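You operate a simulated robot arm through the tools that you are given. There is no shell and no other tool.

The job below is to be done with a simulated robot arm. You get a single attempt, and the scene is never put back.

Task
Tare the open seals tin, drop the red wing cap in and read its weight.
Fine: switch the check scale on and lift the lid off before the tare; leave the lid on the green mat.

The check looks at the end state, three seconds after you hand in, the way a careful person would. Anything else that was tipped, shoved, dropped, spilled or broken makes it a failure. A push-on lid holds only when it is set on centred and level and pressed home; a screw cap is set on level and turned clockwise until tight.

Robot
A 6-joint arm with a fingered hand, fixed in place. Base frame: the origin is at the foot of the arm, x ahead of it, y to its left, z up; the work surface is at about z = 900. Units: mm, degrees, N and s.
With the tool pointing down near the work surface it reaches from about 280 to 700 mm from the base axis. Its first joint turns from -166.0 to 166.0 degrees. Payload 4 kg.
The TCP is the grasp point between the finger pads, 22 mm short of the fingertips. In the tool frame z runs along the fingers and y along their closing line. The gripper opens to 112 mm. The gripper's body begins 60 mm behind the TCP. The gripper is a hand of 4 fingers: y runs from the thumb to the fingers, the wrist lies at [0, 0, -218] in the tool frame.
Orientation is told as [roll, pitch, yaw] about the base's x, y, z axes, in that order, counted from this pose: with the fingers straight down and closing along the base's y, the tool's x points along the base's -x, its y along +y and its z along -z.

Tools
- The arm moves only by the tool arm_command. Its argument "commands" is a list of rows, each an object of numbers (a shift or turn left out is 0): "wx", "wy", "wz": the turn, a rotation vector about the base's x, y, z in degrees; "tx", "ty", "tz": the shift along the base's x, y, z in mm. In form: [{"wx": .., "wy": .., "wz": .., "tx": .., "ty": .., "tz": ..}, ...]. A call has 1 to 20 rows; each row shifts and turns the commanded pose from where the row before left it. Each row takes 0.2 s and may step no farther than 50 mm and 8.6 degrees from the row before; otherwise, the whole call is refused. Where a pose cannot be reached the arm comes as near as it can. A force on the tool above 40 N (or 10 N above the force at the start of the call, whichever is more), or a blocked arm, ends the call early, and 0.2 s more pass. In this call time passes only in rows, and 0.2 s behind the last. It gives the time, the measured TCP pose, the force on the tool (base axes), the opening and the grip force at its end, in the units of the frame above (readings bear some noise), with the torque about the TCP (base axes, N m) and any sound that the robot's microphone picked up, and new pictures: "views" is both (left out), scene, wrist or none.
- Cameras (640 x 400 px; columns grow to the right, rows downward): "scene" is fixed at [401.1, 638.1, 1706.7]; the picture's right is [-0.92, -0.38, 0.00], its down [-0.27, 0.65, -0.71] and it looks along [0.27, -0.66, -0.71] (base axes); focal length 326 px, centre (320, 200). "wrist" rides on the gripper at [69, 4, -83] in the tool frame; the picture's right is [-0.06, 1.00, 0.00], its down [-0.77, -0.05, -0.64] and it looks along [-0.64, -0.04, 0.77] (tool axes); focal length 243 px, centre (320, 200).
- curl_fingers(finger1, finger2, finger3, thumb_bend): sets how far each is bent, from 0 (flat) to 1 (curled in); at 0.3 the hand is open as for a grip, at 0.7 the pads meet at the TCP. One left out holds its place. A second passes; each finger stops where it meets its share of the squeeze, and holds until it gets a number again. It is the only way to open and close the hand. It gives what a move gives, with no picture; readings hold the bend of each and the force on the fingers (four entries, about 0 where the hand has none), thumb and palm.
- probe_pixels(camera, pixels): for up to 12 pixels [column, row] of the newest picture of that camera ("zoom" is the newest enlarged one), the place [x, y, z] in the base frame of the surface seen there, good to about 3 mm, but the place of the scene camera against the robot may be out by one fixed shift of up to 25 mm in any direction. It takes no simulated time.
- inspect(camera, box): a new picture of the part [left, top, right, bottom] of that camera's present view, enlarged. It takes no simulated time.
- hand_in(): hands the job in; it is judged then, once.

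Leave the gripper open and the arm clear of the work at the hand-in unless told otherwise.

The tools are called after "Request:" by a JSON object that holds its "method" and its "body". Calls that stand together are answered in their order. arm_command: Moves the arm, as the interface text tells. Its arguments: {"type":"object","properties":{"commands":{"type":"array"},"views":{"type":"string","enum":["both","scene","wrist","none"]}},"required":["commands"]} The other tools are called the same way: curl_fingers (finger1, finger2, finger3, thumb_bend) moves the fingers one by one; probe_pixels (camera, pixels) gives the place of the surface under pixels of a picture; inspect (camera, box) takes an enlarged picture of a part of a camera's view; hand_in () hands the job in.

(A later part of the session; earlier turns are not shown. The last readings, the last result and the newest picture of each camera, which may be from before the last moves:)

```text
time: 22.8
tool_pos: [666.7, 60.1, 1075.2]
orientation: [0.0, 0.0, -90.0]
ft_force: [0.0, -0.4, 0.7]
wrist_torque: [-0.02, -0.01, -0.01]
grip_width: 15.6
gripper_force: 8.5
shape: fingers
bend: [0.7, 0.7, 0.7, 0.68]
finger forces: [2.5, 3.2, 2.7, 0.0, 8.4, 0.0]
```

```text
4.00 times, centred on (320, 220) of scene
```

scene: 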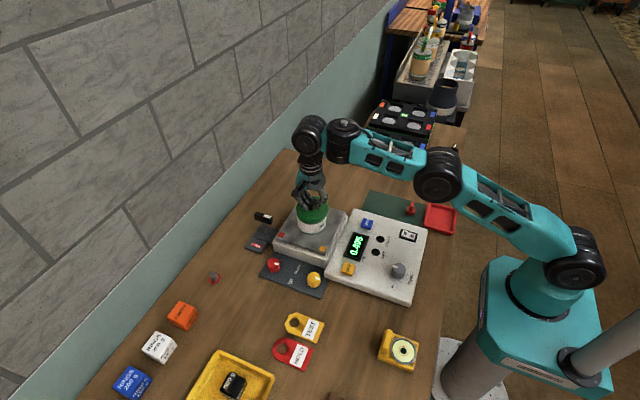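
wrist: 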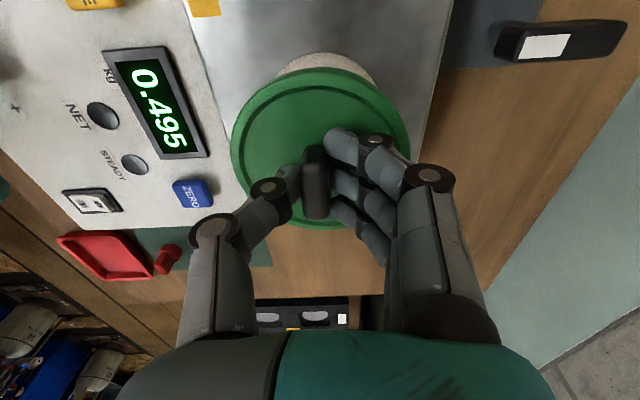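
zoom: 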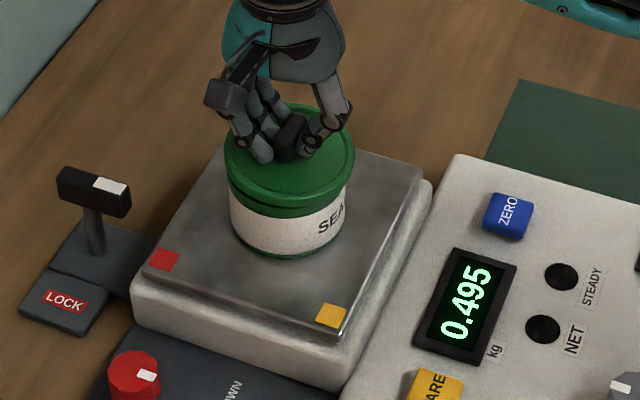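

The lid is clear of the rim by several mm and looks level; the display shows 0.495. I continue up carefully.

Request:
{"method": "arm_command", "body": {"commands": [{"tz": 3}, {"tz": 3}, {"tx": -2, "tz": 4}, {"tx": -3, "tz": 5}, {"tx": -5, "tz": 8}, {"tz": 0}]}}

Request:
{"method": "inspect", "body": {"camera": "scene", "box": [270, 170, 370, 270]}}

```text
time: 24.2
tool_pos: [658.0, 58.6, 1098.1]
orientation: [0.1, -0.1, -90.1]
ft_force: [0.0, 0.4, -0.2]
wrist_torque: [-0.02, -0.02, 0.03]
grip_width: 15.5
gripper_force: 8.2
shape: fingers
bend: [0.7, 0.7, 0.7, 0.68]
finger forces: [2.5, 3.3, 2.6, 0.0, 8.4, 0.0]
```

scene: 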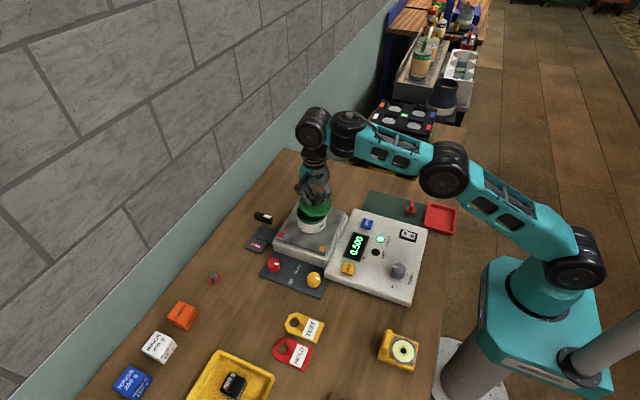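
wrist: 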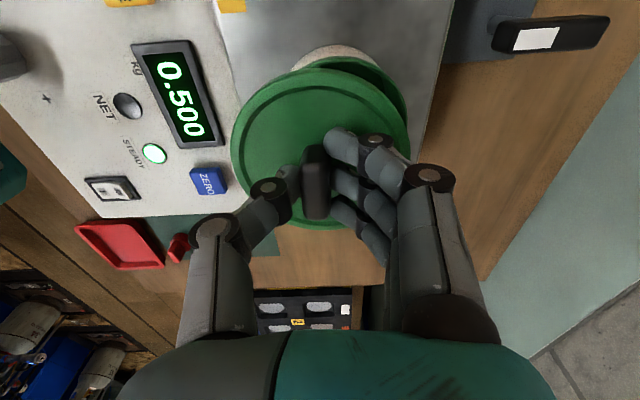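

```text
4.00 times, centred on (320, 220) of scene
```

zoom: 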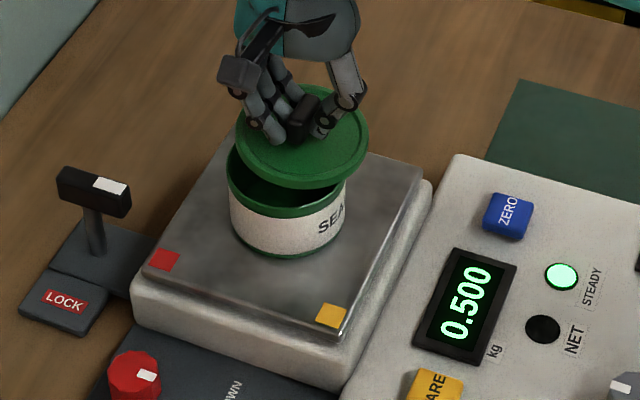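

The lid is off; the display reads a steady 0.500 kg. I now carry the lid back and over towards the mat, around (506,−182), staying above z 1120.

Request:
{"method": "arm_command", "body": {"commands": [{"tx": -15, "tz": 15}, {"tx": -15, "tz": 12}, {"tx": -20, "ty": -38}, {"tx": -20, "ty": -40}, {"tx": -20, "ty": -40}, {"tx": -20, "ty": -40}, {"tx": -21, "ty": -40}, {"tx": -20, "ty": -42}, {"tz": 0}]}}

```text
time: 26.2
tool_pos: [507.6, -179.9, 1123.1]
orientation: [0.0, 0.0, -90.0]
ft_force: [0.7, -0.5, -0.4]
wrist_torque: [0.02, 0.02, 0.0]
grip_width: 15.3
gripper_force: 8.2
shape: fingers
bend: [0.7, 0.7, 0.7, 0.68]
finger forces: [2.4, 3.0, 2.6, 0.0, 8.0, 0.1]
```

scene: 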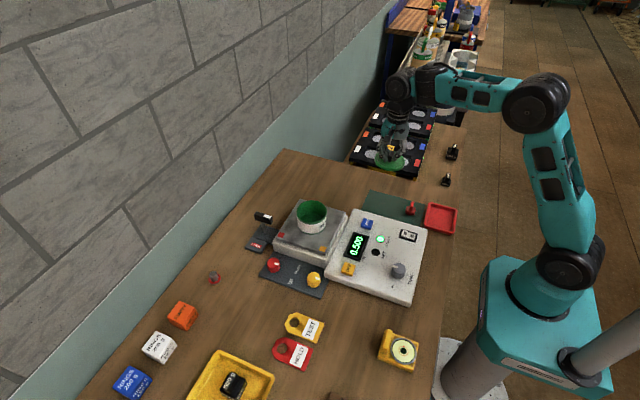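
wrist: 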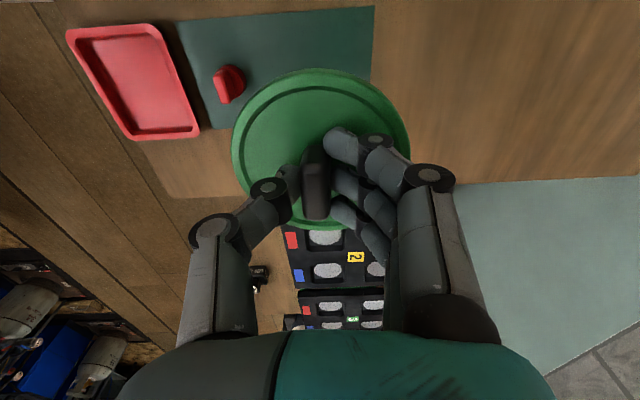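

The mat is visible under the lid. I probe the mat edges, the cap, and the lid in hand.

Request:
{"method": "probe_pixels", "body": {"camera": "wrist", "pixels": [[182, 25], [371, 10], [368, 75], [214, 124], [228, 126], [232, 76], [222, 88], [240, 85], [320, 80], [240, 150], [400, 150], [320, 225]]}}

Request:
{"method": "inspect", "body": {"camera": "wrist", "box": [160, 0, 400, 160]}}

```text
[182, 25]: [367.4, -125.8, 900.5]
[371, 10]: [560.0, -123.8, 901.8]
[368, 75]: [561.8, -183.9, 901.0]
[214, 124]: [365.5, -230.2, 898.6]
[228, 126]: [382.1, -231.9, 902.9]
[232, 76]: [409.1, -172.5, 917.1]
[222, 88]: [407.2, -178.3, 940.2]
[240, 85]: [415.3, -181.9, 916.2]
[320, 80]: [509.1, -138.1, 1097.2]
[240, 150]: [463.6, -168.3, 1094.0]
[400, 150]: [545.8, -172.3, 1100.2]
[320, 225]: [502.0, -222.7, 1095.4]
```

```text
2.50 times, centred on (280, 80) of wrist
```

zoom: 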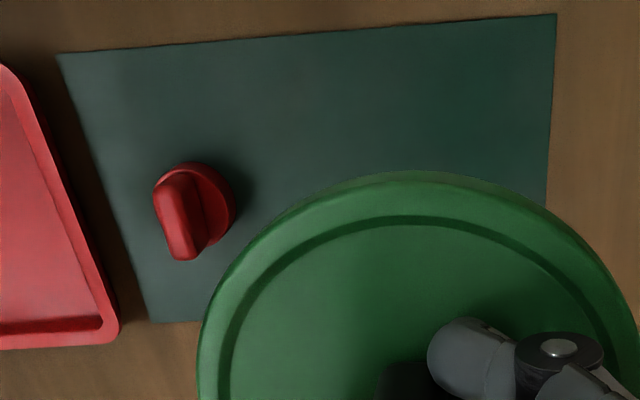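

The mat spans x 365–562 and y −232 to −124. The lid in hand is centred at about (507,−180), which fits with margin and is clear of the cap at about (410,−177). I lower to z≈955.

Request:
{"method": "arm_command", "body": {"commands": [{"tx": 1, "tz": -42}, {"tx": 1, "tz": -42}, {"tz": -42}, {"tz": -30}, {"tz": -10}, {"tz": 0}]}}

Request:
{"method": "inspect", "body": {"camera": "scene", "box": [340, 130, 460, 250]}}

```text
time: 27.6
tool_pos: [507.9, -181.1, 957.3]
orientation: [0.0, 0.0, -89.9]
ft_force: [0.1, -0.8, -0.9]
wrist_torque: [-0.02, -0.01, 0.04]
grip_width: 15.5
gripper_force: 7.7
shape: fingers
bend: [0.7, 0.7, 0.7, 0.68]
finger forces: [2.4, 3.0, 2.6, 0.0, 8.0, 0.1]
```

scene: 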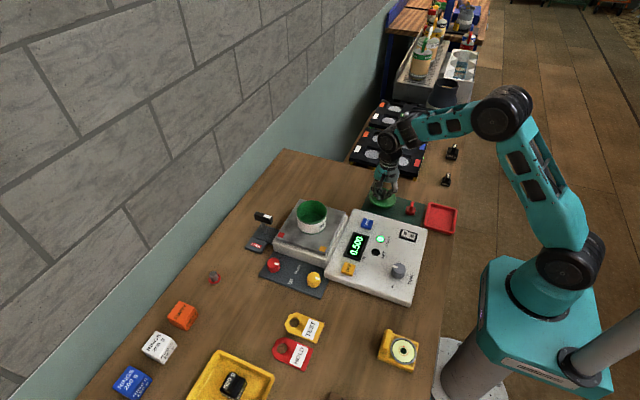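
wrist: 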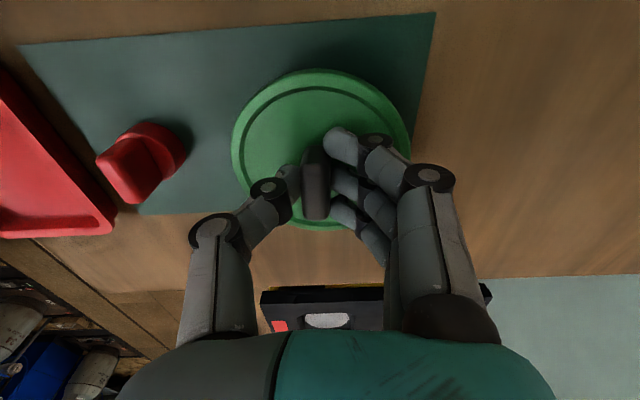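

```text
3.33 times, centred on (400, 190) of scene
```

zoom: 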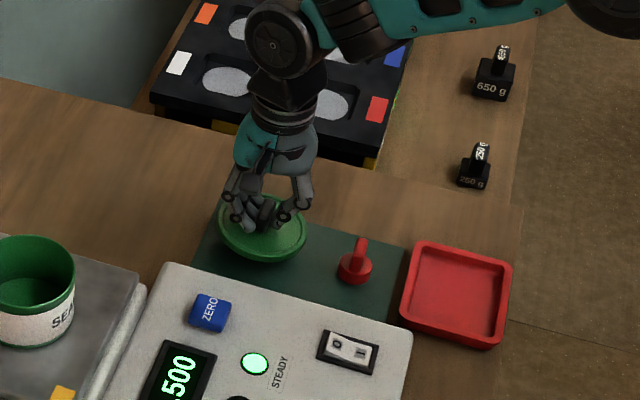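

The lid hovers over the mat. I lower in small steps, watching the force for contact.

Request:
{"method": "arm_command", "body": {"commands": [{"tz": -4}, {"tz": -4}, {"tz": -3}, {"tz": 0}], "views": "none"}}

Request:
{"method": "arm_command", "body": {"commands": [{"tz": -2}, {"tz": -2}, {"tz": 0}], "views": "wrist"}}

Request:
{"method": "probe_pixels", "body": {"camera": "wrist", "pixels": [[240, 130], [320, 78], [405, 140], [320, 120], [270, 160], [360, 110]]}}

```text
time: 28.6
tool_pos: [508.3, -180.3, 947.5]
orientation: [0.0, 0.1, -90.0]
ft_force: [-1.0, -0.1, -0.5]
wrist_torque: [-0.03, 0.03, -0.03]
grip_width: 15.6
gripper_force: 8.1
shape: fingers
bend: [0.7, 0.7, 0.7, 0.68]
finger forces: [2.4, 3.1, 2.7, 0.0, 8.0, 0.0]
```

```text
time: 29.4
tool_pos: [507.3, -179.8, 945.1]
orientation: [0.0, 0.0, -89.9]
ft_force: [0.0, -0.2, 0.0]
wrist_torque: [0.02, 0.0, -0.01]
grip_width: 15.3
gripper_force: 7.8
shape: fingers
bend: [0.7, 0.7, 0.7, 0.68]
finger forces: [2.3, 3.1, 2.6, 0.1, 8.1, 0.1]
```

wrist: 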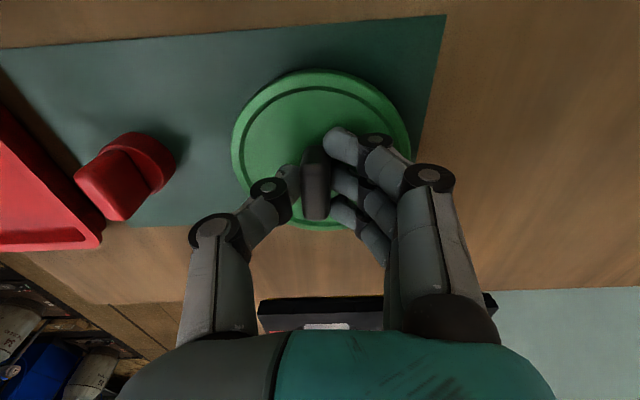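

```text
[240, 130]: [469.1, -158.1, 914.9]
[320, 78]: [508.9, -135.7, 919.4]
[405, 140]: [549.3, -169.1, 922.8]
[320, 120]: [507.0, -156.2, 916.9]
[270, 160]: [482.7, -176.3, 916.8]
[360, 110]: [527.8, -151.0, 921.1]
```

The lid is tilted slightly (−x rim lower: z 915 against 923). I keep lowering by 2 mm steps until light contact.

Request:
{"method": "arm_command", "body": {"commands": [{"tz": -2}, {"tz": -2}, {"tz": 0}], "views": "none"}}

Request:
{"method": "arm_command", "body": {"commands": [{"tz": -2}, {"tz": 0}], "views": "none"}}

```text
time: 30.2
tool_pos: [509.3, -180.9, 940.1]
orientation: [0.0, -0.1, -90.0]
ft_force: [-0.3, 0.0, -0.5]
wrist_torque: [0.01, 0.0, -0.02]
grip_width: 15.4
gripper_force: 7.6
shape: fingers
bend: [0.7, 0.7, 0.7, 0.68]
finger forces: [2.4, 3.1, 2.6, 0.1, 8.0, 0.0]
```

```text
time: 30.8
tool_pos: [508.1, -180.5, 939.0]
orientation: [-0.1, 0.0, -90.0]
ft_force: [-0.5, -0.5, 0.2]
wrist_torque: [0.02, 0.0, 0.01]
grip_width: 15.4
gripper_force: 8.6
shape: fingers
bend: [0.7, 0.7, 0.7, 0.68]
finger forces: [2.4, 3.1, 2.6, 0.1, 8.0, 0.1]
```

Request:
{"method": "arm_command", "body": {"commands": [{"tz": -2}, {"tz": 0}], "views": "none"}}

Request:
{"method": "arm_command", "body": {"commands": [{"tz": -2}, {"tz": 0}], "views": "wrist"}}

Request:
{"method": "probe_pixels", "body": {"camera": "wrist", "pixels": [[240, 130], [320, 78], [405, 140], [320, 120], [270, 160], [360, 110]]}}

```text
time: 31.4
tool_pos: [508.2, -179.9, 937.3]
orientation: [-0.1, 0.0, -90.0]
ft_force: [0.2, -0.2, -0.4]
wrist_torque: [-0.03, 0.02, -0.02]
grip_width: 15.4
gripper_force: 7.8
shape: fingers
bend: [0.7, 0.7, 0.7, 0.68]
finger forces: [2.5, 3.2, 2.6, 0.1, 7.7, 0.0]
```

```text
time: 32.0
tool_pos: [508.7, -181.8, 935.0]
orientation: [0.0, -0.1, -90.0]
ft_force: [-0.2, 0.8, 1.6]
wrist_torque: [0.04, 0.07, -0.03]
grip_width: 15.2
gripper_force: 9.3
shape: fingers
bend: [0.7, 0.7, 0.7, 0.68]
finger forces: [2.8, 3.5, 2.7, 0.0, 8.5, 0.0]
```

wrist: 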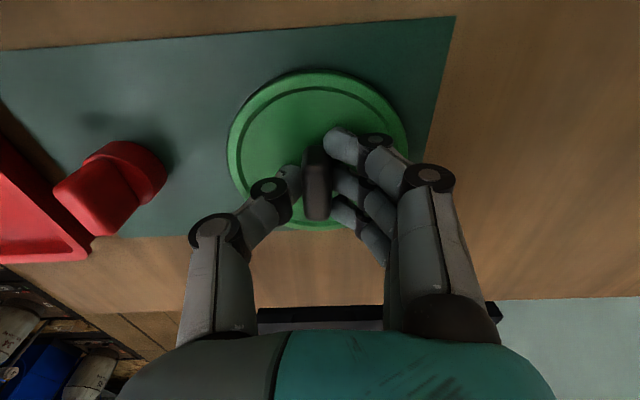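

```text
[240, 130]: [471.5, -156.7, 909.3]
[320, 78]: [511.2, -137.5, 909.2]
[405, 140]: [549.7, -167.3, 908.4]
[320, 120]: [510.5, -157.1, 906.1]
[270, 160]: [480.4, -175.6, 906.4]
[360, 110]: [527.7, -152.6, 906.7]
```

There is contact (1.6 N), and the lid is now level on the mat (rim z≈909 all round, centre ≈(510,−180)). I open the fingers to release.

Request:
{"method": "curl_fingers", "body": {"finger1": 0.58, "finger2": 0.58, "finger3": 0.58, "thumb_bend": 0.58}}

Request:
{"method": "arm_command", "body": {"commands": [{"tz": 5}, {"tz": 15}, {"tz": 30}, {"tz": 40}, {"tz": 0}]}}

Request:
{"method": "inspect", "body": {"camera": "scene", "box": [330, 160, 470, 300]}}

```text
time: 33.0
tool_pos: [508.9, -181.2, 936.2]
orientation: [0.2, -0.2, -90.0]
ft_force: [0.8, -0.9, 38.3]
wrist_torque: [-0.02, -0.23, 0.02]
grip_width: 28.9
gripper_force: 18.8
shape: fingers
bend: [0.6, 0.6, 0.6, 0.61]
finger forces: [7.5, 7.4, 7.2, 0.0, 16.0, 0.0]
```

```text
time: 34.2
tool_pos: [505.5, -180.5, 1024.0]
orientation: [0.0, 0.0, -90.0]
ft_force: [1.0, -1.0, -1.0]
wrist_torque: [0.01, -0.01, 0.0]
grip_width: 37.7
gripper_force: 0.1
shape: fingers
bend: [0.57, 0.57, 0.57, 0.57]
finger forces: [0.0, 0.0, 0.0, 0.0, 0.0, 0.0]
```

scene: 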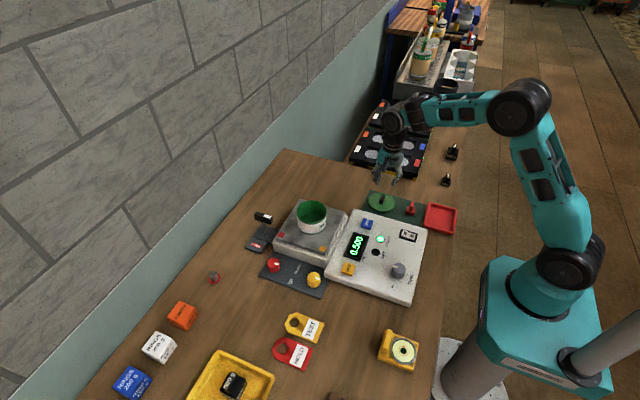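
wrist: 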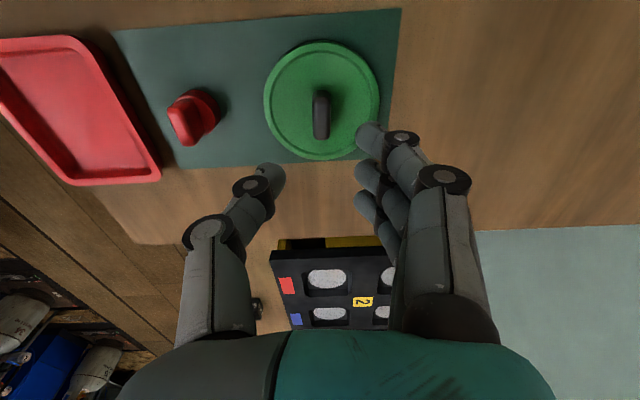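

```text
2.86 times, centred on (400, 230) of scene
```

zoom: 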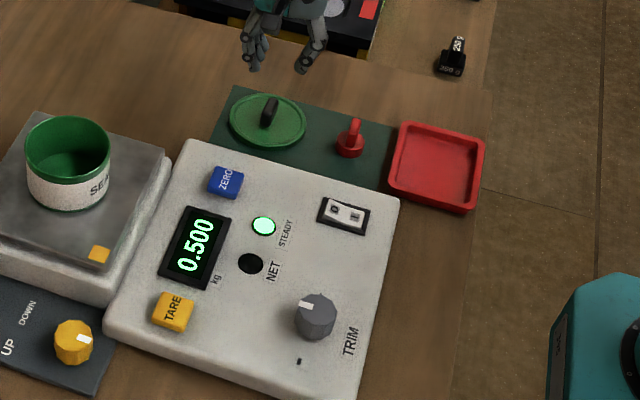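

The lid lies flat on the mat and the display still holds a steady 0.500. Opening straightens the tips downward and pressed 38 N on the lid, but nothing moved; I'll raise first next time. Now I go up, turn back to yaw 0, and move towards TARE at (515,144).

Request:
{"method": "arm_command", "body": {"commands": [{"tz": 40}, {"tz": 40}, {"wz": 8.2, "ty": 35, "tx": 1}, {"wz": 8.2, "ty": 35, "tx": 1}, {"wz": 8.2, "ty": 35, "tx": 1}, {"wz": 8.2, "ty": 35, "tx": 1}, {"wz": 8.2, "ty": 35, "tx": 1}, {"wz": 8.2, "ty": 35, "tx": 1}, {"wz": 8.2, "ty": 35, "tx": 1}, {"wz": 8.2, "ty": 35, "tx": 1}, {"wz": 8.2, "ty": 35, "tx": 1}, {"wz": 8.2, "ty": 35}, {"wz": 8.0, "ty": 37}, {"tz": 0}], "views": "none"}}

Request:
{"method": "curl_fingers", "body": {"finger1": 1.0, "finger2": 1.0, "finger3": 1.0, "thumb_bend": 0.3}}

Request:
{"method": "arm_command", "body": {"commands": [{"tz": -20}, {"tz": -20}, {"tz": 0}]}}

```text
time: 37.2
tool_pos: [518.3, 203.9, 1104.0]
orientation: [0.1, 0.0, 0.2]
ft_force: [0.3, 0.3, 0.3]
wrist_torque: [0.04, -0.01, -0.03]
grip_width: 37.9
gripper_force: 0.0
shape: fingers
bend: [0.57, 0.57, 0.57, 0.57]
finger forces: [0.0, 0.1, 0.0, 0.0, 0.0, 0.0]
```

```text
time: 38.2
tool_pos: [518.3, 204.7, 1104.6]
orientation: [0.1, 0.0, -0.1]
ft_force: [0.9, -0.6, -0.1]
wrist_torque: [0.0, 0.02, 0.01]
grip_width: 48.7
gripper_force: 0.0
shape: fingers
bend: [1.0, 1.0, 1.0, 0.3]
finger forces: [0.0, 0.0, 0.1, 0.1, 0.0, 0.0]
```

```text
time: 39.0
tool_pos: [517.3, 207.5, 1064.6]
orientation: [0.0, 0.0, 0.0]
ft_force: [0.2, -0.7, 0.0]
wrist_torque: [-0.01, 0.02, 0.0]
grip_width: 48.4
gripper_force: 0.1
shape: fingers
bend: [1.0, 1.0, 1.0, 0.3]
finger forces: [0.0, 0.0, 0.1, 0.1, 0.0, 0.0]
```

scene: 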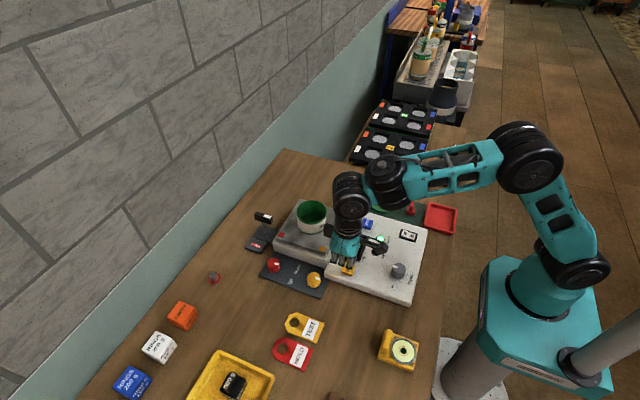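
wrist: 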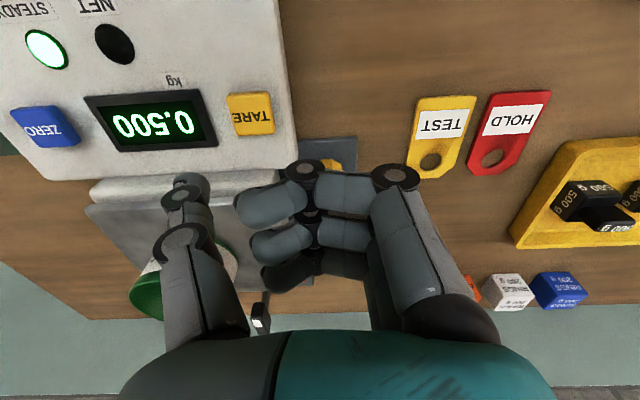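

I see TARE at (252,117). I probe it and the thumb tip to align them.

Request:
{"method": "probe_pixels", "body": {"camera": "wrist", "pixels": [[250, 115], [232, 103], [268, 100], [240, 130], [268, 128], [192, 178], [185, 192], [200, 172], [340, 150]]}}

```text
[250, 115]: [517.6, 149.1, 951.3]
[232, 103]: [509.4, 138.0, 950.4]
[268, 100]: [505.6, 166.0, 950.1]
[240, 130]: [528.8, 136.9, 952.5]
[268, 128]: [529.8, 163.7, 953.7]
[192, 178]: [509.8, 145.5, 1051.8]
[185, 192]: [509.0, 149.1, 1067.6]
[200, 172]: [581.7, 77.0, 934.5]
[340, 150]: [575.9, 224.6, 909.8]
```

TARE's centre is at about (517,150) with its top at z 951; the thumb tip is at about y 144. I shift +7 in y and descend to just above the button.

Request:
{"method": "arm_command", "body": {"commands": [{"ty": 7}, {"tz": -40}, {"tz": -35}, {"tz": -10}, {"tz": 0}], "views": "wrist"}}

Request:
{"method": "inspect", "body": {"camera": "wrist", "box": [110, 90, 290, 220]}}

```text
time: 40.2
tool_pos: [517.2, 215.2, 980.6]
orientation: [0.1, 0.0, 0.0]
ft_force: [0.5, 0.3, -0.3]
wrist_torque: [0.02, 0.01, 0.05]
grip_width: 48.8
gripper_force: 0.0
shape: fingers
bend: [1.0, 1.0, 1.0, 0.3]
finger forces: [0.0, 0.1, 0.1, 0.1, 0.0, 0.1]
```

wrist: 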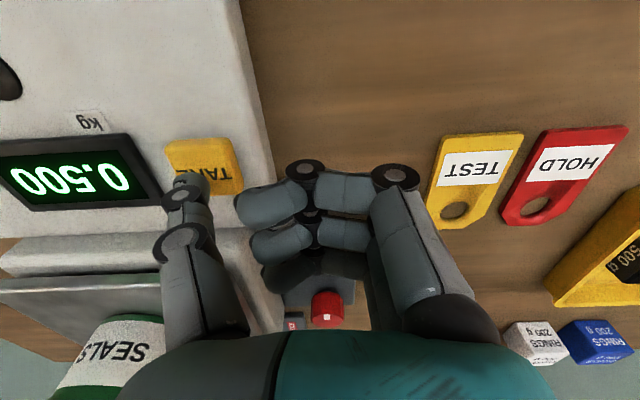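

```text
3.08 times, centred on (200, 155) of wrist
```

zoom: 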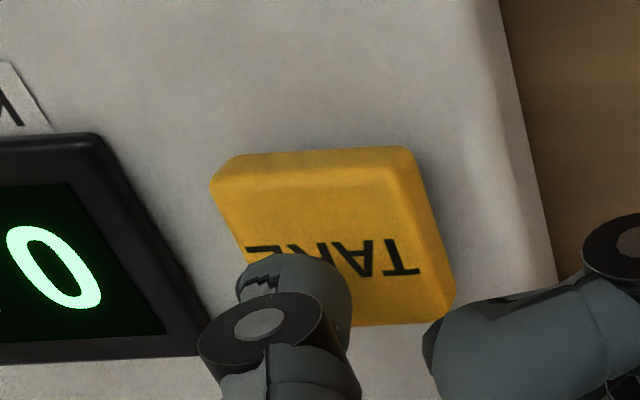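

Request:
{"method": "probe_pixels", "body": {"camera": "zoom", "pixels": [[300, 265], [300, 285], [330, 160], [330, 310], [225, 190], [440, 290], [400, 240]]}}

```text
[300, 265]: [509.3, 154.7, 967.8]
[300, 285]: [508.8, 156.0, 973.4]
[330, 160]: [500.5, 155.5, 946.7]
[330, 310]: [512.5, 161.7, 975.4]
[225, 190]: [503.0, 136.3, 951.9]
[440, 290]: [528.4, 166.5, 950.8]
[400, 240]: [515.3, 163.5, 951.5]
```

The thumb is centred over TARE (tip near (517,152)). I press in small steps.

Request:
{"method": "arm_command", "body": {"commands": [{"tz": -4}, {"tz": -3}, {"tz": -2}, {"tz": -1}], "views": "wrist"}}

```text
time: 41.2
tool_pos: [517.9, 212.7, 968.3]
orientation: [0.0, 0.0, -0.1]
ft_force: [-0.9, 1.9, 2.7]
wrist_torque: [-0.08, 0.03, -0.05]
grip_width: 48.7
gripper_force: 0.4
shape: fingers
bend: [1.0, 1.0, 1.0, 0.3]
finger forces: [0.0, 0.0, 0.1, 0.0, 1.8, 0.0]
heard: click
```

wrist: 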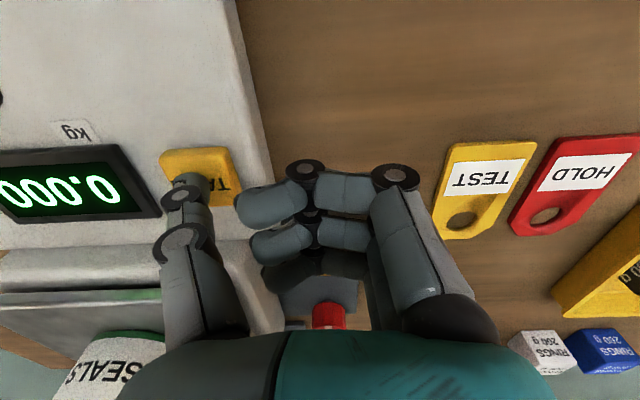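

A click, and the display shows 0.000. I raise the hand and check the NET and STEADY lights.

Request:
{"method": "arm_command", "body": {"commands": [{"tz": 5}, {"tz": 25}, {"tz": 50}, {"tz": 50}, {"tz": 20}, {"tz": 0}]}}

Request:
{"method": "inspect", "body": {"camera": "wrist", "box": [0, 0, 320, 200]}}

Request:
{"method": "inspect", "body": {"camera": "scene", "box": [330, 160, 470, 300]}}

```text
time: 42.6
tool_pos: [519.2, 213.7, 1121.5]
orientation: [0.0, 0.0, 0.0]
ft_force: [-0.1, -0.2, -1.0]
wrist_torque: [-0.01, 0.01, 0.03]
grip_width: 48.4
gripper_force: 0.1
shape: fingers
bend: [1.0, 1.0, 1.0, 0.3]
finger forces: [0.1, 0.0, 0.1, 0.0, 0.1, 0.0]
```

scene: 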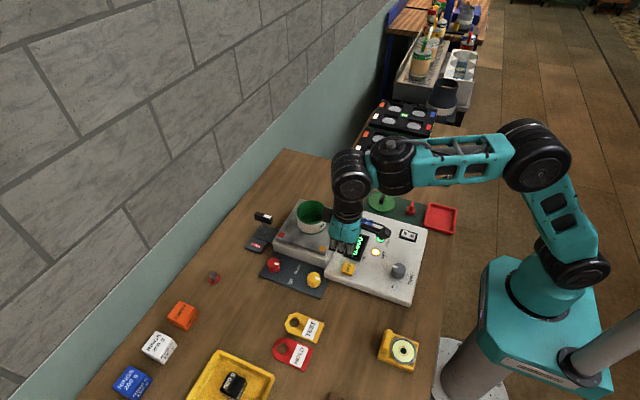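
wrist: 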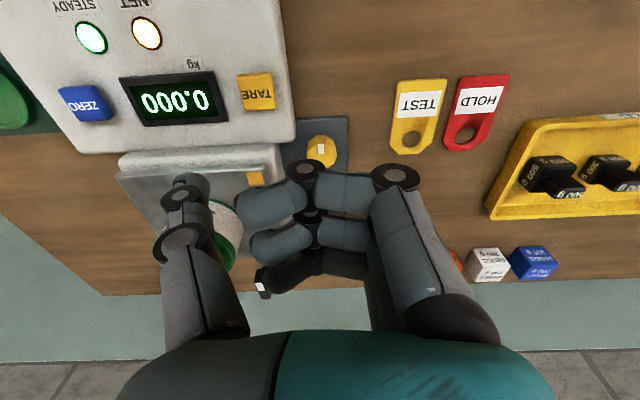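

```text
2.00 times, centred on (160, 100) of wrist
```

zoom: 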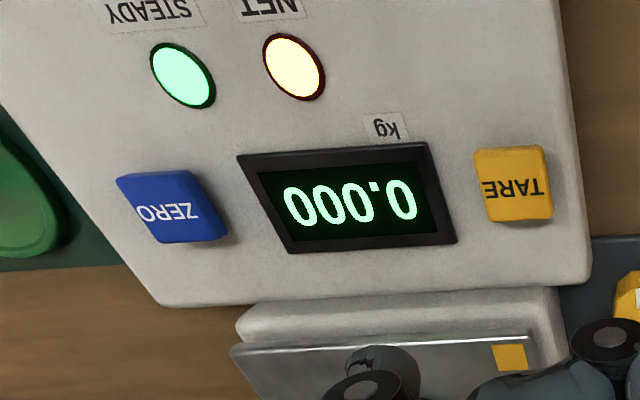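

```text
2.86 times, centred on (400, 230) of scene
```

zoom: 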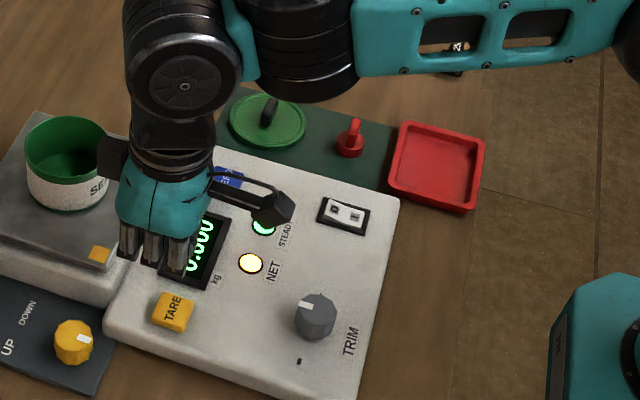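

Tared: 0.000 with NET and STEADY lit. Next comes the red cap. Its wing runs along y, so I turn to yaw −90 again on the way to above it at about (410,−177), then set the fingers to 0.6.

Request:
{"method": "arm_command", "body": {"commands": [{"wz": -8.2, "ty": -35, "tx": -10}, {"wz": -8.2, "ty": -35, "tx": -10}, {"wz": -8.2, "ty": -35, "tx": -10}, {"wz": -8.2, "ty": -35, "tx": -10}, {"wz": -8.2, "ty": -35, "tx": -10}, {"wz": -8.2, "ty": -35, "tx": -10}, {"wz": -8.2, "ty": -35, "tx": -10}, {"wz": -8.2, "ty": -36, "tx": -10}, {"wz": -8.2, "ty": -36, "tx": -10}, {"wz": -8.2, "ty": -37, "tx": -9}, {"wz": -8.0, "ty": -37, "tx": -9}, {"tz": -40}, {"tz": 0}], "views": "none"}}

Request:
{"method": "curl_fingers", "body": {"finger1": 0.58, "finger2": 0.58, "finger3": 0.58, "thumb_bend": 0.58}}

Request:
{"method": "arm_command", "body": {"commands": [{"tz": -20}, {"tz": 0}]}}

Request:
{"method": "inspect", "body": {"camera": "wrist", "box": [220, 60, 440, 220]}}

```text
time: 45.4
tool_pos: [405.3, -176.1, 1079.9]
orientation: [0.0, 0.1, -90.1]
ft_force: [0.2, 0.4, 0.1]
wrist_torque: [0.0, -0.02, -0.01]
grip_width: 48.4
gripper_force: 0.0
shape: fingers
bend: [1.0, 1.0, 1.0, 0.3]
finger forces: [0.0, 0.1, 0.0, 0.1, 0.0, 0.0]
```

```text
time: 46.4
tool_pos: [404.7, -174.5, 1080.0]
orientation: [-0.1, 0.0, -90.1]
ft_force: [0.3, -0.6, -0.9]
wrist_torque: [0.01, -0.01, 0.0]
grip_width: 38.9
gripper_force: 0.1
shape: fingers
bend: [0.57, 0.57, 0.57, 0.57]
finger forces: [0.1, 0.1, 0.0, 0.0, 0.0, 0.0]
```

```text
time: 47.0
tool_pos: [404.9, -176.6, 1059.9]
orientation: [-0.1, 0.0, -89.9]
ft_force: [-0.8, -0.1, 0.4]
wrist_torque: [0.03, 0.0, 0.01]
grip_width: 38.7
gripper_force: 0.0
shape: fingers
bend: [0.57, 0.57, 0.57, 0.57]
finger forces: [0.0, 0.0, 0.0, 0.1, 0.0, 0.0]
```

scene: 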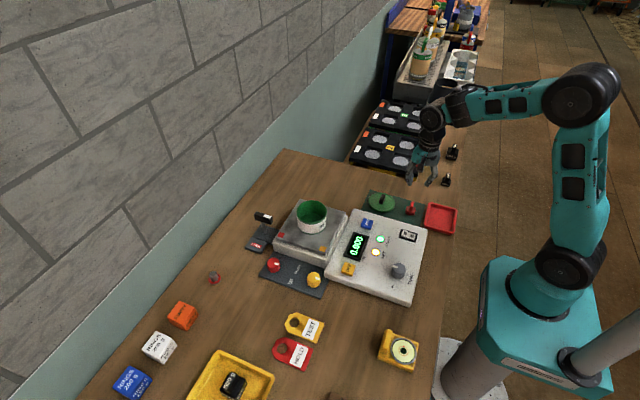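
wrist: 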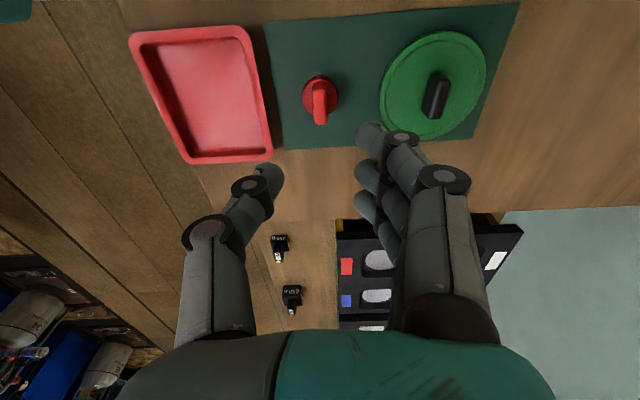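

```text
2.50 times, centred on (330, 140) of wrist
```

zoom: 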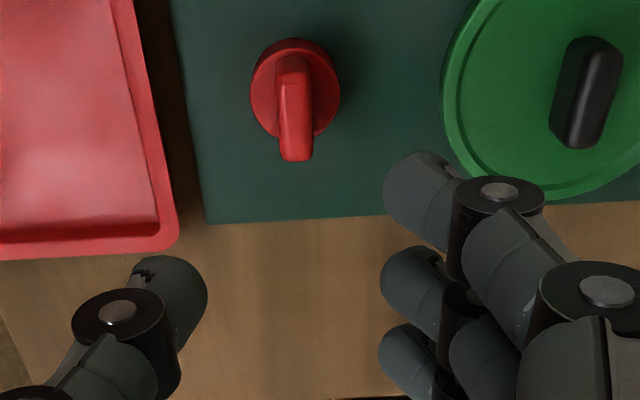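

Request:
{"method": "probe_pixels", "body": {"camera": "zoom", "pixels": [[255, 90], [337, 95], [295, 43], [268, 120], [322, 120], [292, 60], [292, 90], [296, 145], [283, 130], [309, 130], [297, 155], [170, 240]]}}

```text
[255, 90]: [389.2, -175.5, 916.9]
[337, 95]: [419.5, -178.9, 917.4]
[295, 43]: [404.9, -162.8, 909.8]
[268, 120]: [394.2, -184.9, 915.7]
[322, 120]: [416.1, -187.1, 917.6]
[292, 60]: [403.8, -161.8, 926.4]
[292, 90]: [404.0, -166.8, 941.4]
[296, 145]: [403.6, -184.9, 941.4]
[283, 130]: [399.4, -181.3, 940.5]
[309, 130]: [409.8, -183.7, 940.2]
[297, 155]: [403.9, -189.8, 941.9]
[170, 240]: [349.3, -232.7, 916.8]
```

The cap's disk is centred at (404,−176) with radius about 15 and top z 917. Its wing is about 10 mm thick in x with its top at z 941. The TCP is already aligned. I descend to z≈950.

Request:
{"method": "arm_command", "body": {"commands": [{"tz": -40}, {"tz": -40}, {"tz": -25}, {"tz": -5}, {"tz": 0}]}}

Request:
{"method": "inspect", "body": {"camera": "wrist", "box": [220, 110, 440, 270]}}

```text
time: 48.2
tool_pos: [407.7, -177.4, 950.0]
orientation: [0.0, 0.0, -90.0]
ft_force: [-0.4, -0.1, -1.2]
wrist_torque: [0.02, -0.01, 0.02]
grip_width: 38.4
gripper_force: 0.0
shape: fingers
bend: [0.57, 0.57, 0.57, 0.57]
finger forces: [0.0, 0.0, 0.1, 0.0, 0.0, 0.1]
```

scene: 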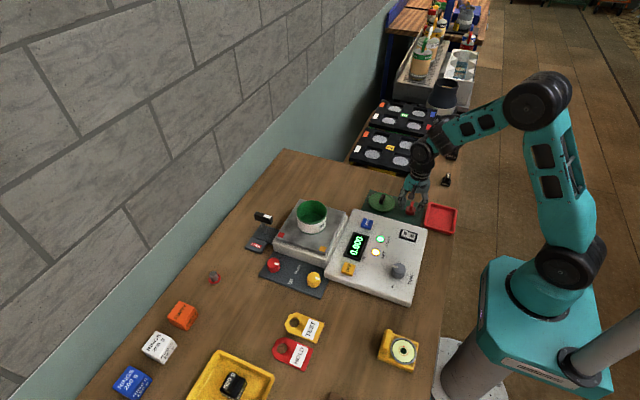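
wrist: 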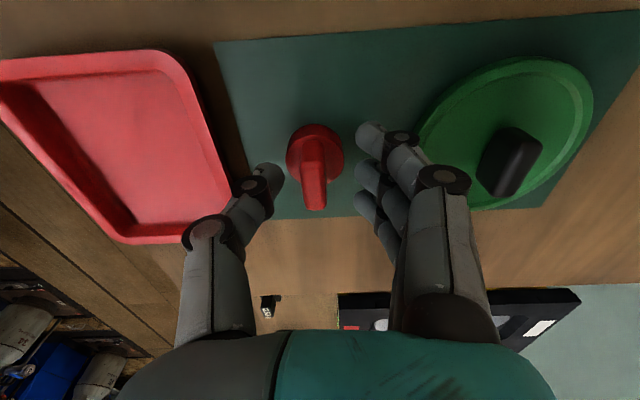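

```text
2.50 times, centred on (330, 190) of wrist
```

zoom: 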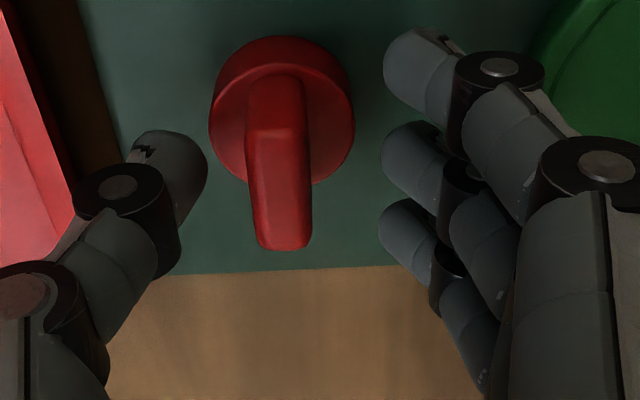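

The wing is between the thumb and the fingers. I shift −2 in x, lower 6 mm, and close on it.

Request:
{"method": "arm_command", "body": {"commands": [{"tx": -2}, {"tz": -3}, {"tz": -3}, {"tz": 0}], "views": "none"}}

Request:
{"method": "curl_fingers", "body": {"finger1": 0.74, "finger2": 0.74, "finger3": 0.74, "thumb_bend": 0.74}}

Request:
{"method": "arm_command", "body": {"commands": [{"tz": 0}], "views": "wrist"}}

Request:
{"method": "inspect", "body": {"camera": "wrist", "box": [220, 110, 440, 270]}}

```text
time: 49.2
tool_pos: [407.2, -177.1, 943.6]
orientation: [-0.1, 0.0, -90.0]
ft_force: [-0.1, 0.0, -0.2]
wrist_torque: [0.01, 0.0, -0.04]
grip_width: 38.6
gripper_force: 0.2
shape: fingers
bend: [0.57, 0.57, 0.57, 0.57]
finger forces: [0.0, 0.0, 0.0, 0.0, 0.0, 0.0]
```

```text
time: 50.2
tool_pos: [407.8, -175.7, 943.7]
orientation: [-0.1, 0.0, -90.1]
ft_force: [0.9, -0.1, -0.2]
wrist_torque: [-0.02, 0.01, 0.0]
grip_width: 8.8
gripper_force: 9.7
shape: fingers
bend: [0.74, 0.71, 0.72, 0.68]
finger forces: [0.0, 5.6, 3.7, 0.0, 9.2, 0.0]
```

```text
time: 50.6
tool_pos: [407.3, -177.0, 943.4]
orientation: [0.0, 0.0, -90.0]
ft_force: [-0.1, 0.1, 0.4]
wrist_torque: [-0.02, 0.0, 0.0]
grip_width: 8.7
gripper_force: 9.6
shape: fingers
bend: [0.74, 0.71, 0.72, 0.68]
finger forces: [0.0, 5.6, 3.7, 0.1, 9.3, 0.0]
```

wrist: 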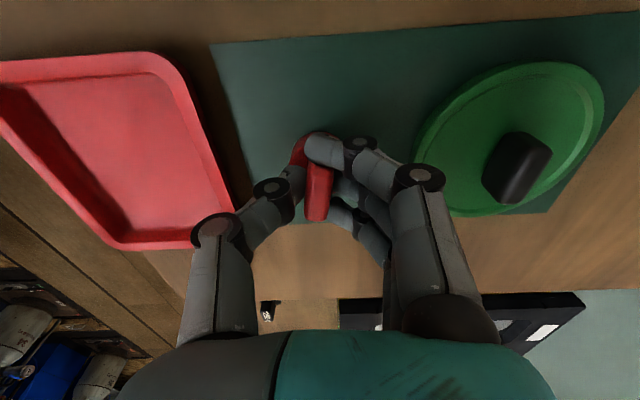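

```text
2.50 times, centred on (330, 190) of wrist
```

zoom: 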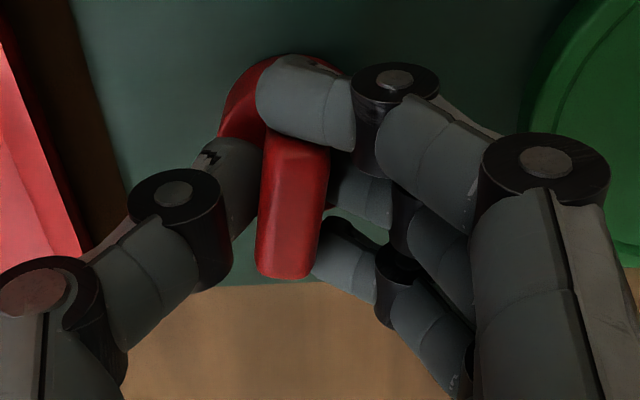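

The wing is gripped by finger 2, finger 3 and the thumb (about 9 N). I lift and check that the cap follows.

Request:
{"method": "arm_command", "body": {"commands": [{"tz": 4}, {"tz": 8}, {"tz": 15}, {"tz": 25}, {"tz": 0}]}}

Request:
{"method": "inspect", "body": {"camera": "wrist", "box": [220, 110, 440, 270]}}

Request:
{"method": "inspect", "body": {"camera": "scene", "box": [370, 150, 460, 250]}}

```text
time: 51.8
tool_pos: [407.3, -176.3, 994.3]
orientation: [-0.1, -0.1, -89.9]
ft_force: [-0.4, 0.2, 0.4]
wrist_torque: [0.0, 0.01, -0.01]
grip_width: 8.4
gripper_force: 9.0
shape: fingers
bend: [0.74, 0.71, 0.72, 0.68]
finger forces: [0.1, 5.6, 3.8, 0.0, 9.2, 0.0]
```

scene: 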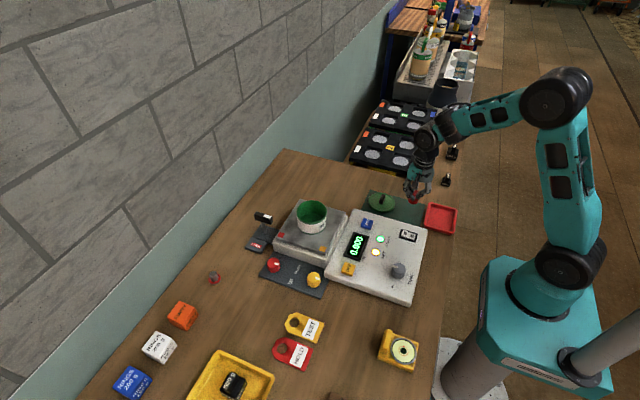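
wrist: 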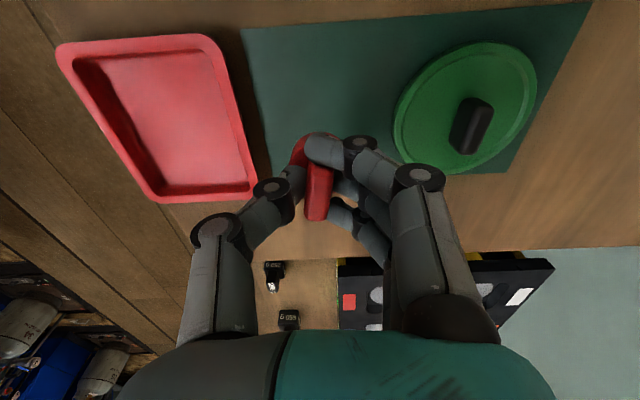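

```text
2.50 times, centred on (330, 190) of wrist
```

zoom: 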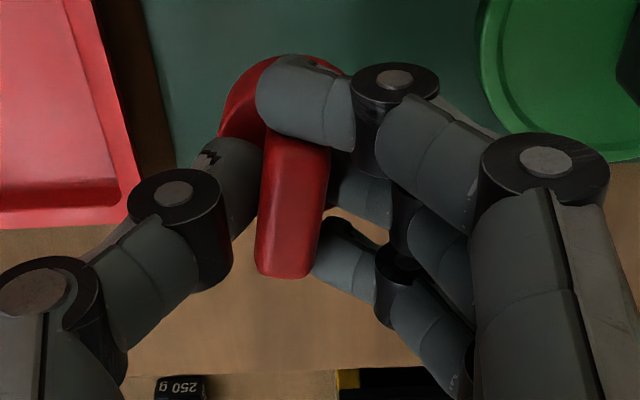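

```text
4.00 times, centred on (415, 200) of scene
```

zoom: 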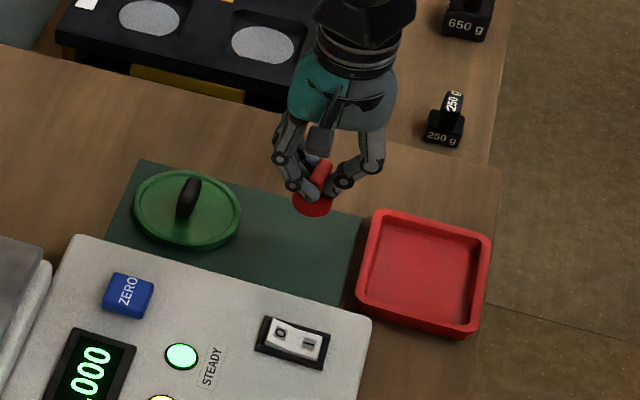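

The cap is held securely. I raise to about z 1120 and carry it to near the tin.

Request:
{"method": "arm_command", "body": {"commands": [{"tz": 42}, {"tz": 42}, {"tz": 42}, {"tx": 31, "ty": 32}, {"tx": 31, "ty": 33}, {"tx": 31, "ty": 33}, {"tx": 31, "ty": 33}, {"tx": 31, "ty": 33}, {"tx": 31, "ty": 33}, {"tx": 31, "ty": 33}, {"tz": 0}]}}

Request:
{"method": "inspect", "body": {"camera": "wrist", "box": [220, 60, 480, 270]}}

```text
time: 54.2
tool_pos: [624.1, 53.5, 1123.7]
orientation: [0.0, 0.0, -90.1]
ft_force: [-1.0, 0.4, 0.5]
wrist_torque: [0.0, 0.02, 0.02]
grip_width: 8.8
gripper_force: 8.6
shape: fingers
bend: [0.74, 0.71, 0.72, 0.68]
finger forces: [0.0, 5.5, 3.3, 0.2, 8.7, 0.1]
```

scene: 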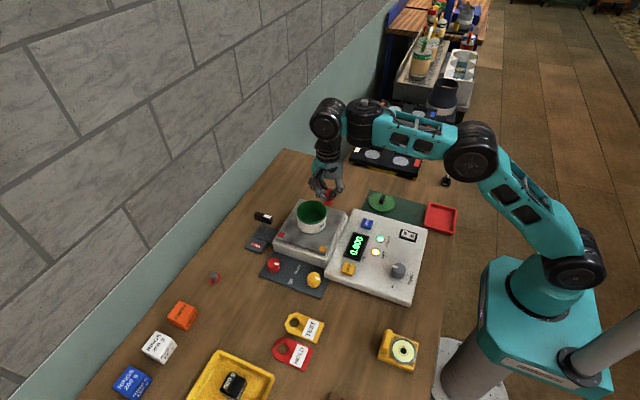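
wrist: 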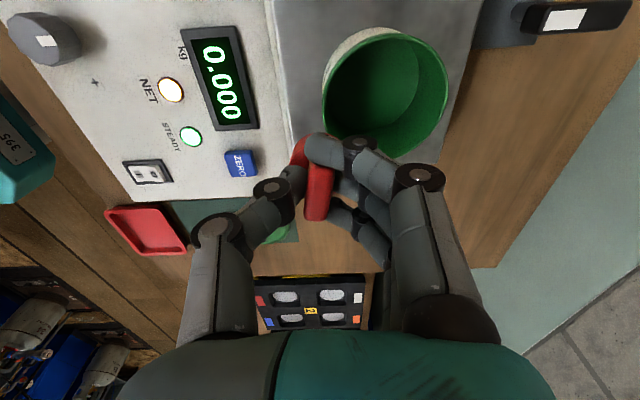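

```text
1.90 times, centred on (350, 165) of wrist
```

zoom: 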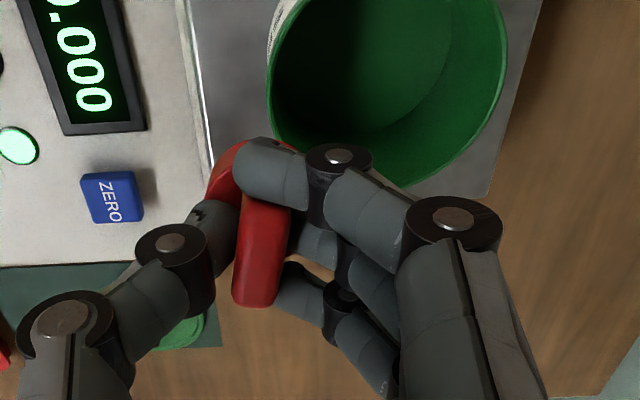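

The tin is empty and open. I probe its rim and floor.

Request:
{"method": "probe_pixels", "body": {"camera": "wrist", "pixels": [[323, 95], [447, 85], [385, 33], [390, 70], [375, 85], [430, 60], [340, 130], [428, 138], [335, 57]]}}

```text
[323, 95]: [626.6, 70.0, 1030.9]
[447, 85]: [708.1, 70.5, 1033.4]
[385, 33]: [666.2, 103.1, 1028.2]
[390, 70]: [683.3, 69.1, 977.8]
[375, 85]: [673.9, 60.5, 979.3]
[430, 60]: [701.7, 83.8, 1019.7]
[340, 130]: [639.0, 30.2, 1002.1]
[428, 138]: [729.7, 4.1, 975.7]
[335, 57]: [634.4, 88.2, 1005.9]
```

The rim is centred at (667,61) at z≈1031, with the floor at about z 979. I move over the tin and start down, keeping the cap inside the rim.

Request:
{"method": "arm_command", "body": {"commands": [{"tx": 13, "ty": 3, "tz": -12}, {"tx": 13, "ty": 2, "tz": -12}, {"tx": 6, "ty": 1, "tz": -9}, {"tx": 5, "tz": -8}, {"tz": 0}]}}

Request:
{"method": "inspect", "body": {"camera": "wrist", "box": [200, 80, 460, 280]}}

Request:
{"method": "inspect", "body": {"camera": "scene", "box": [265, 160, 365, 265]}}

```text
time: 55.4
tool_pos: [662.2, 59.3, 1080.6]
orientation: [0.1, 0.0, -90.0]
ft_force: [-0.2, -0.4, -0.3]
wrist_torque: [-0.01, 0.01, 0.0]
grip_width: 8.6
gripper_force: 8.4
shape: fingers
bend: [0.74, 0.71, 0.72, 0.68]
finger forces: [0.0, 5.5, 3.2, 0.1, 8.6, 0.0]
```

scene: 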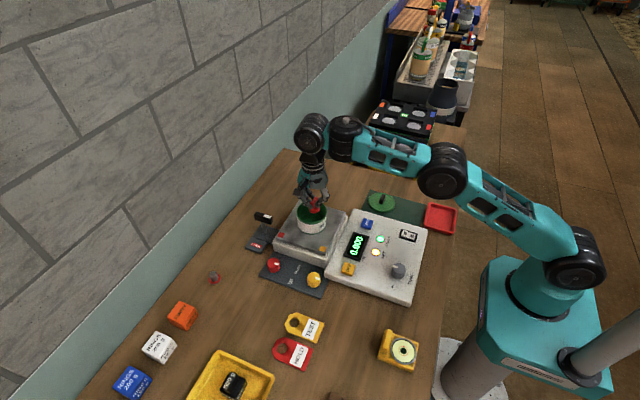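
wrist: 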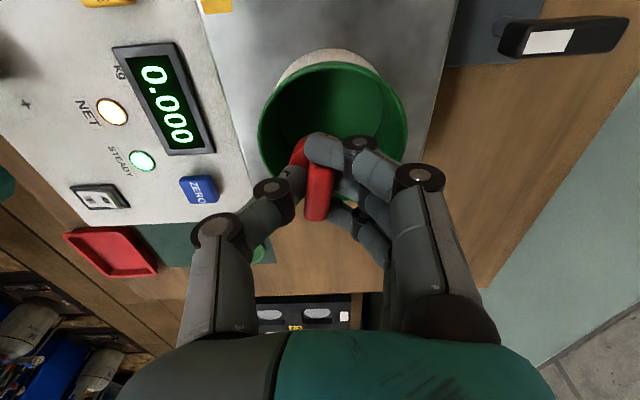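

```text
2.00 times, centred on (330, 180) of wrist
```

zoom: 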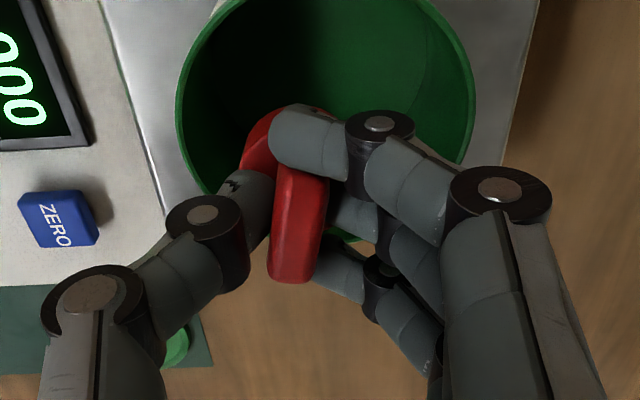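

```text
3.81 times, centred on (315, 212) of scene
```

zoom: 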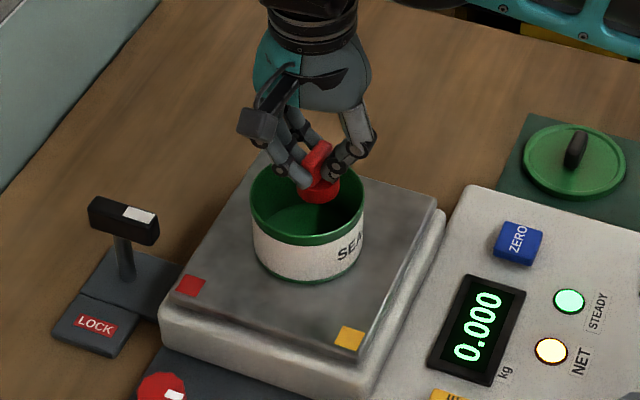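

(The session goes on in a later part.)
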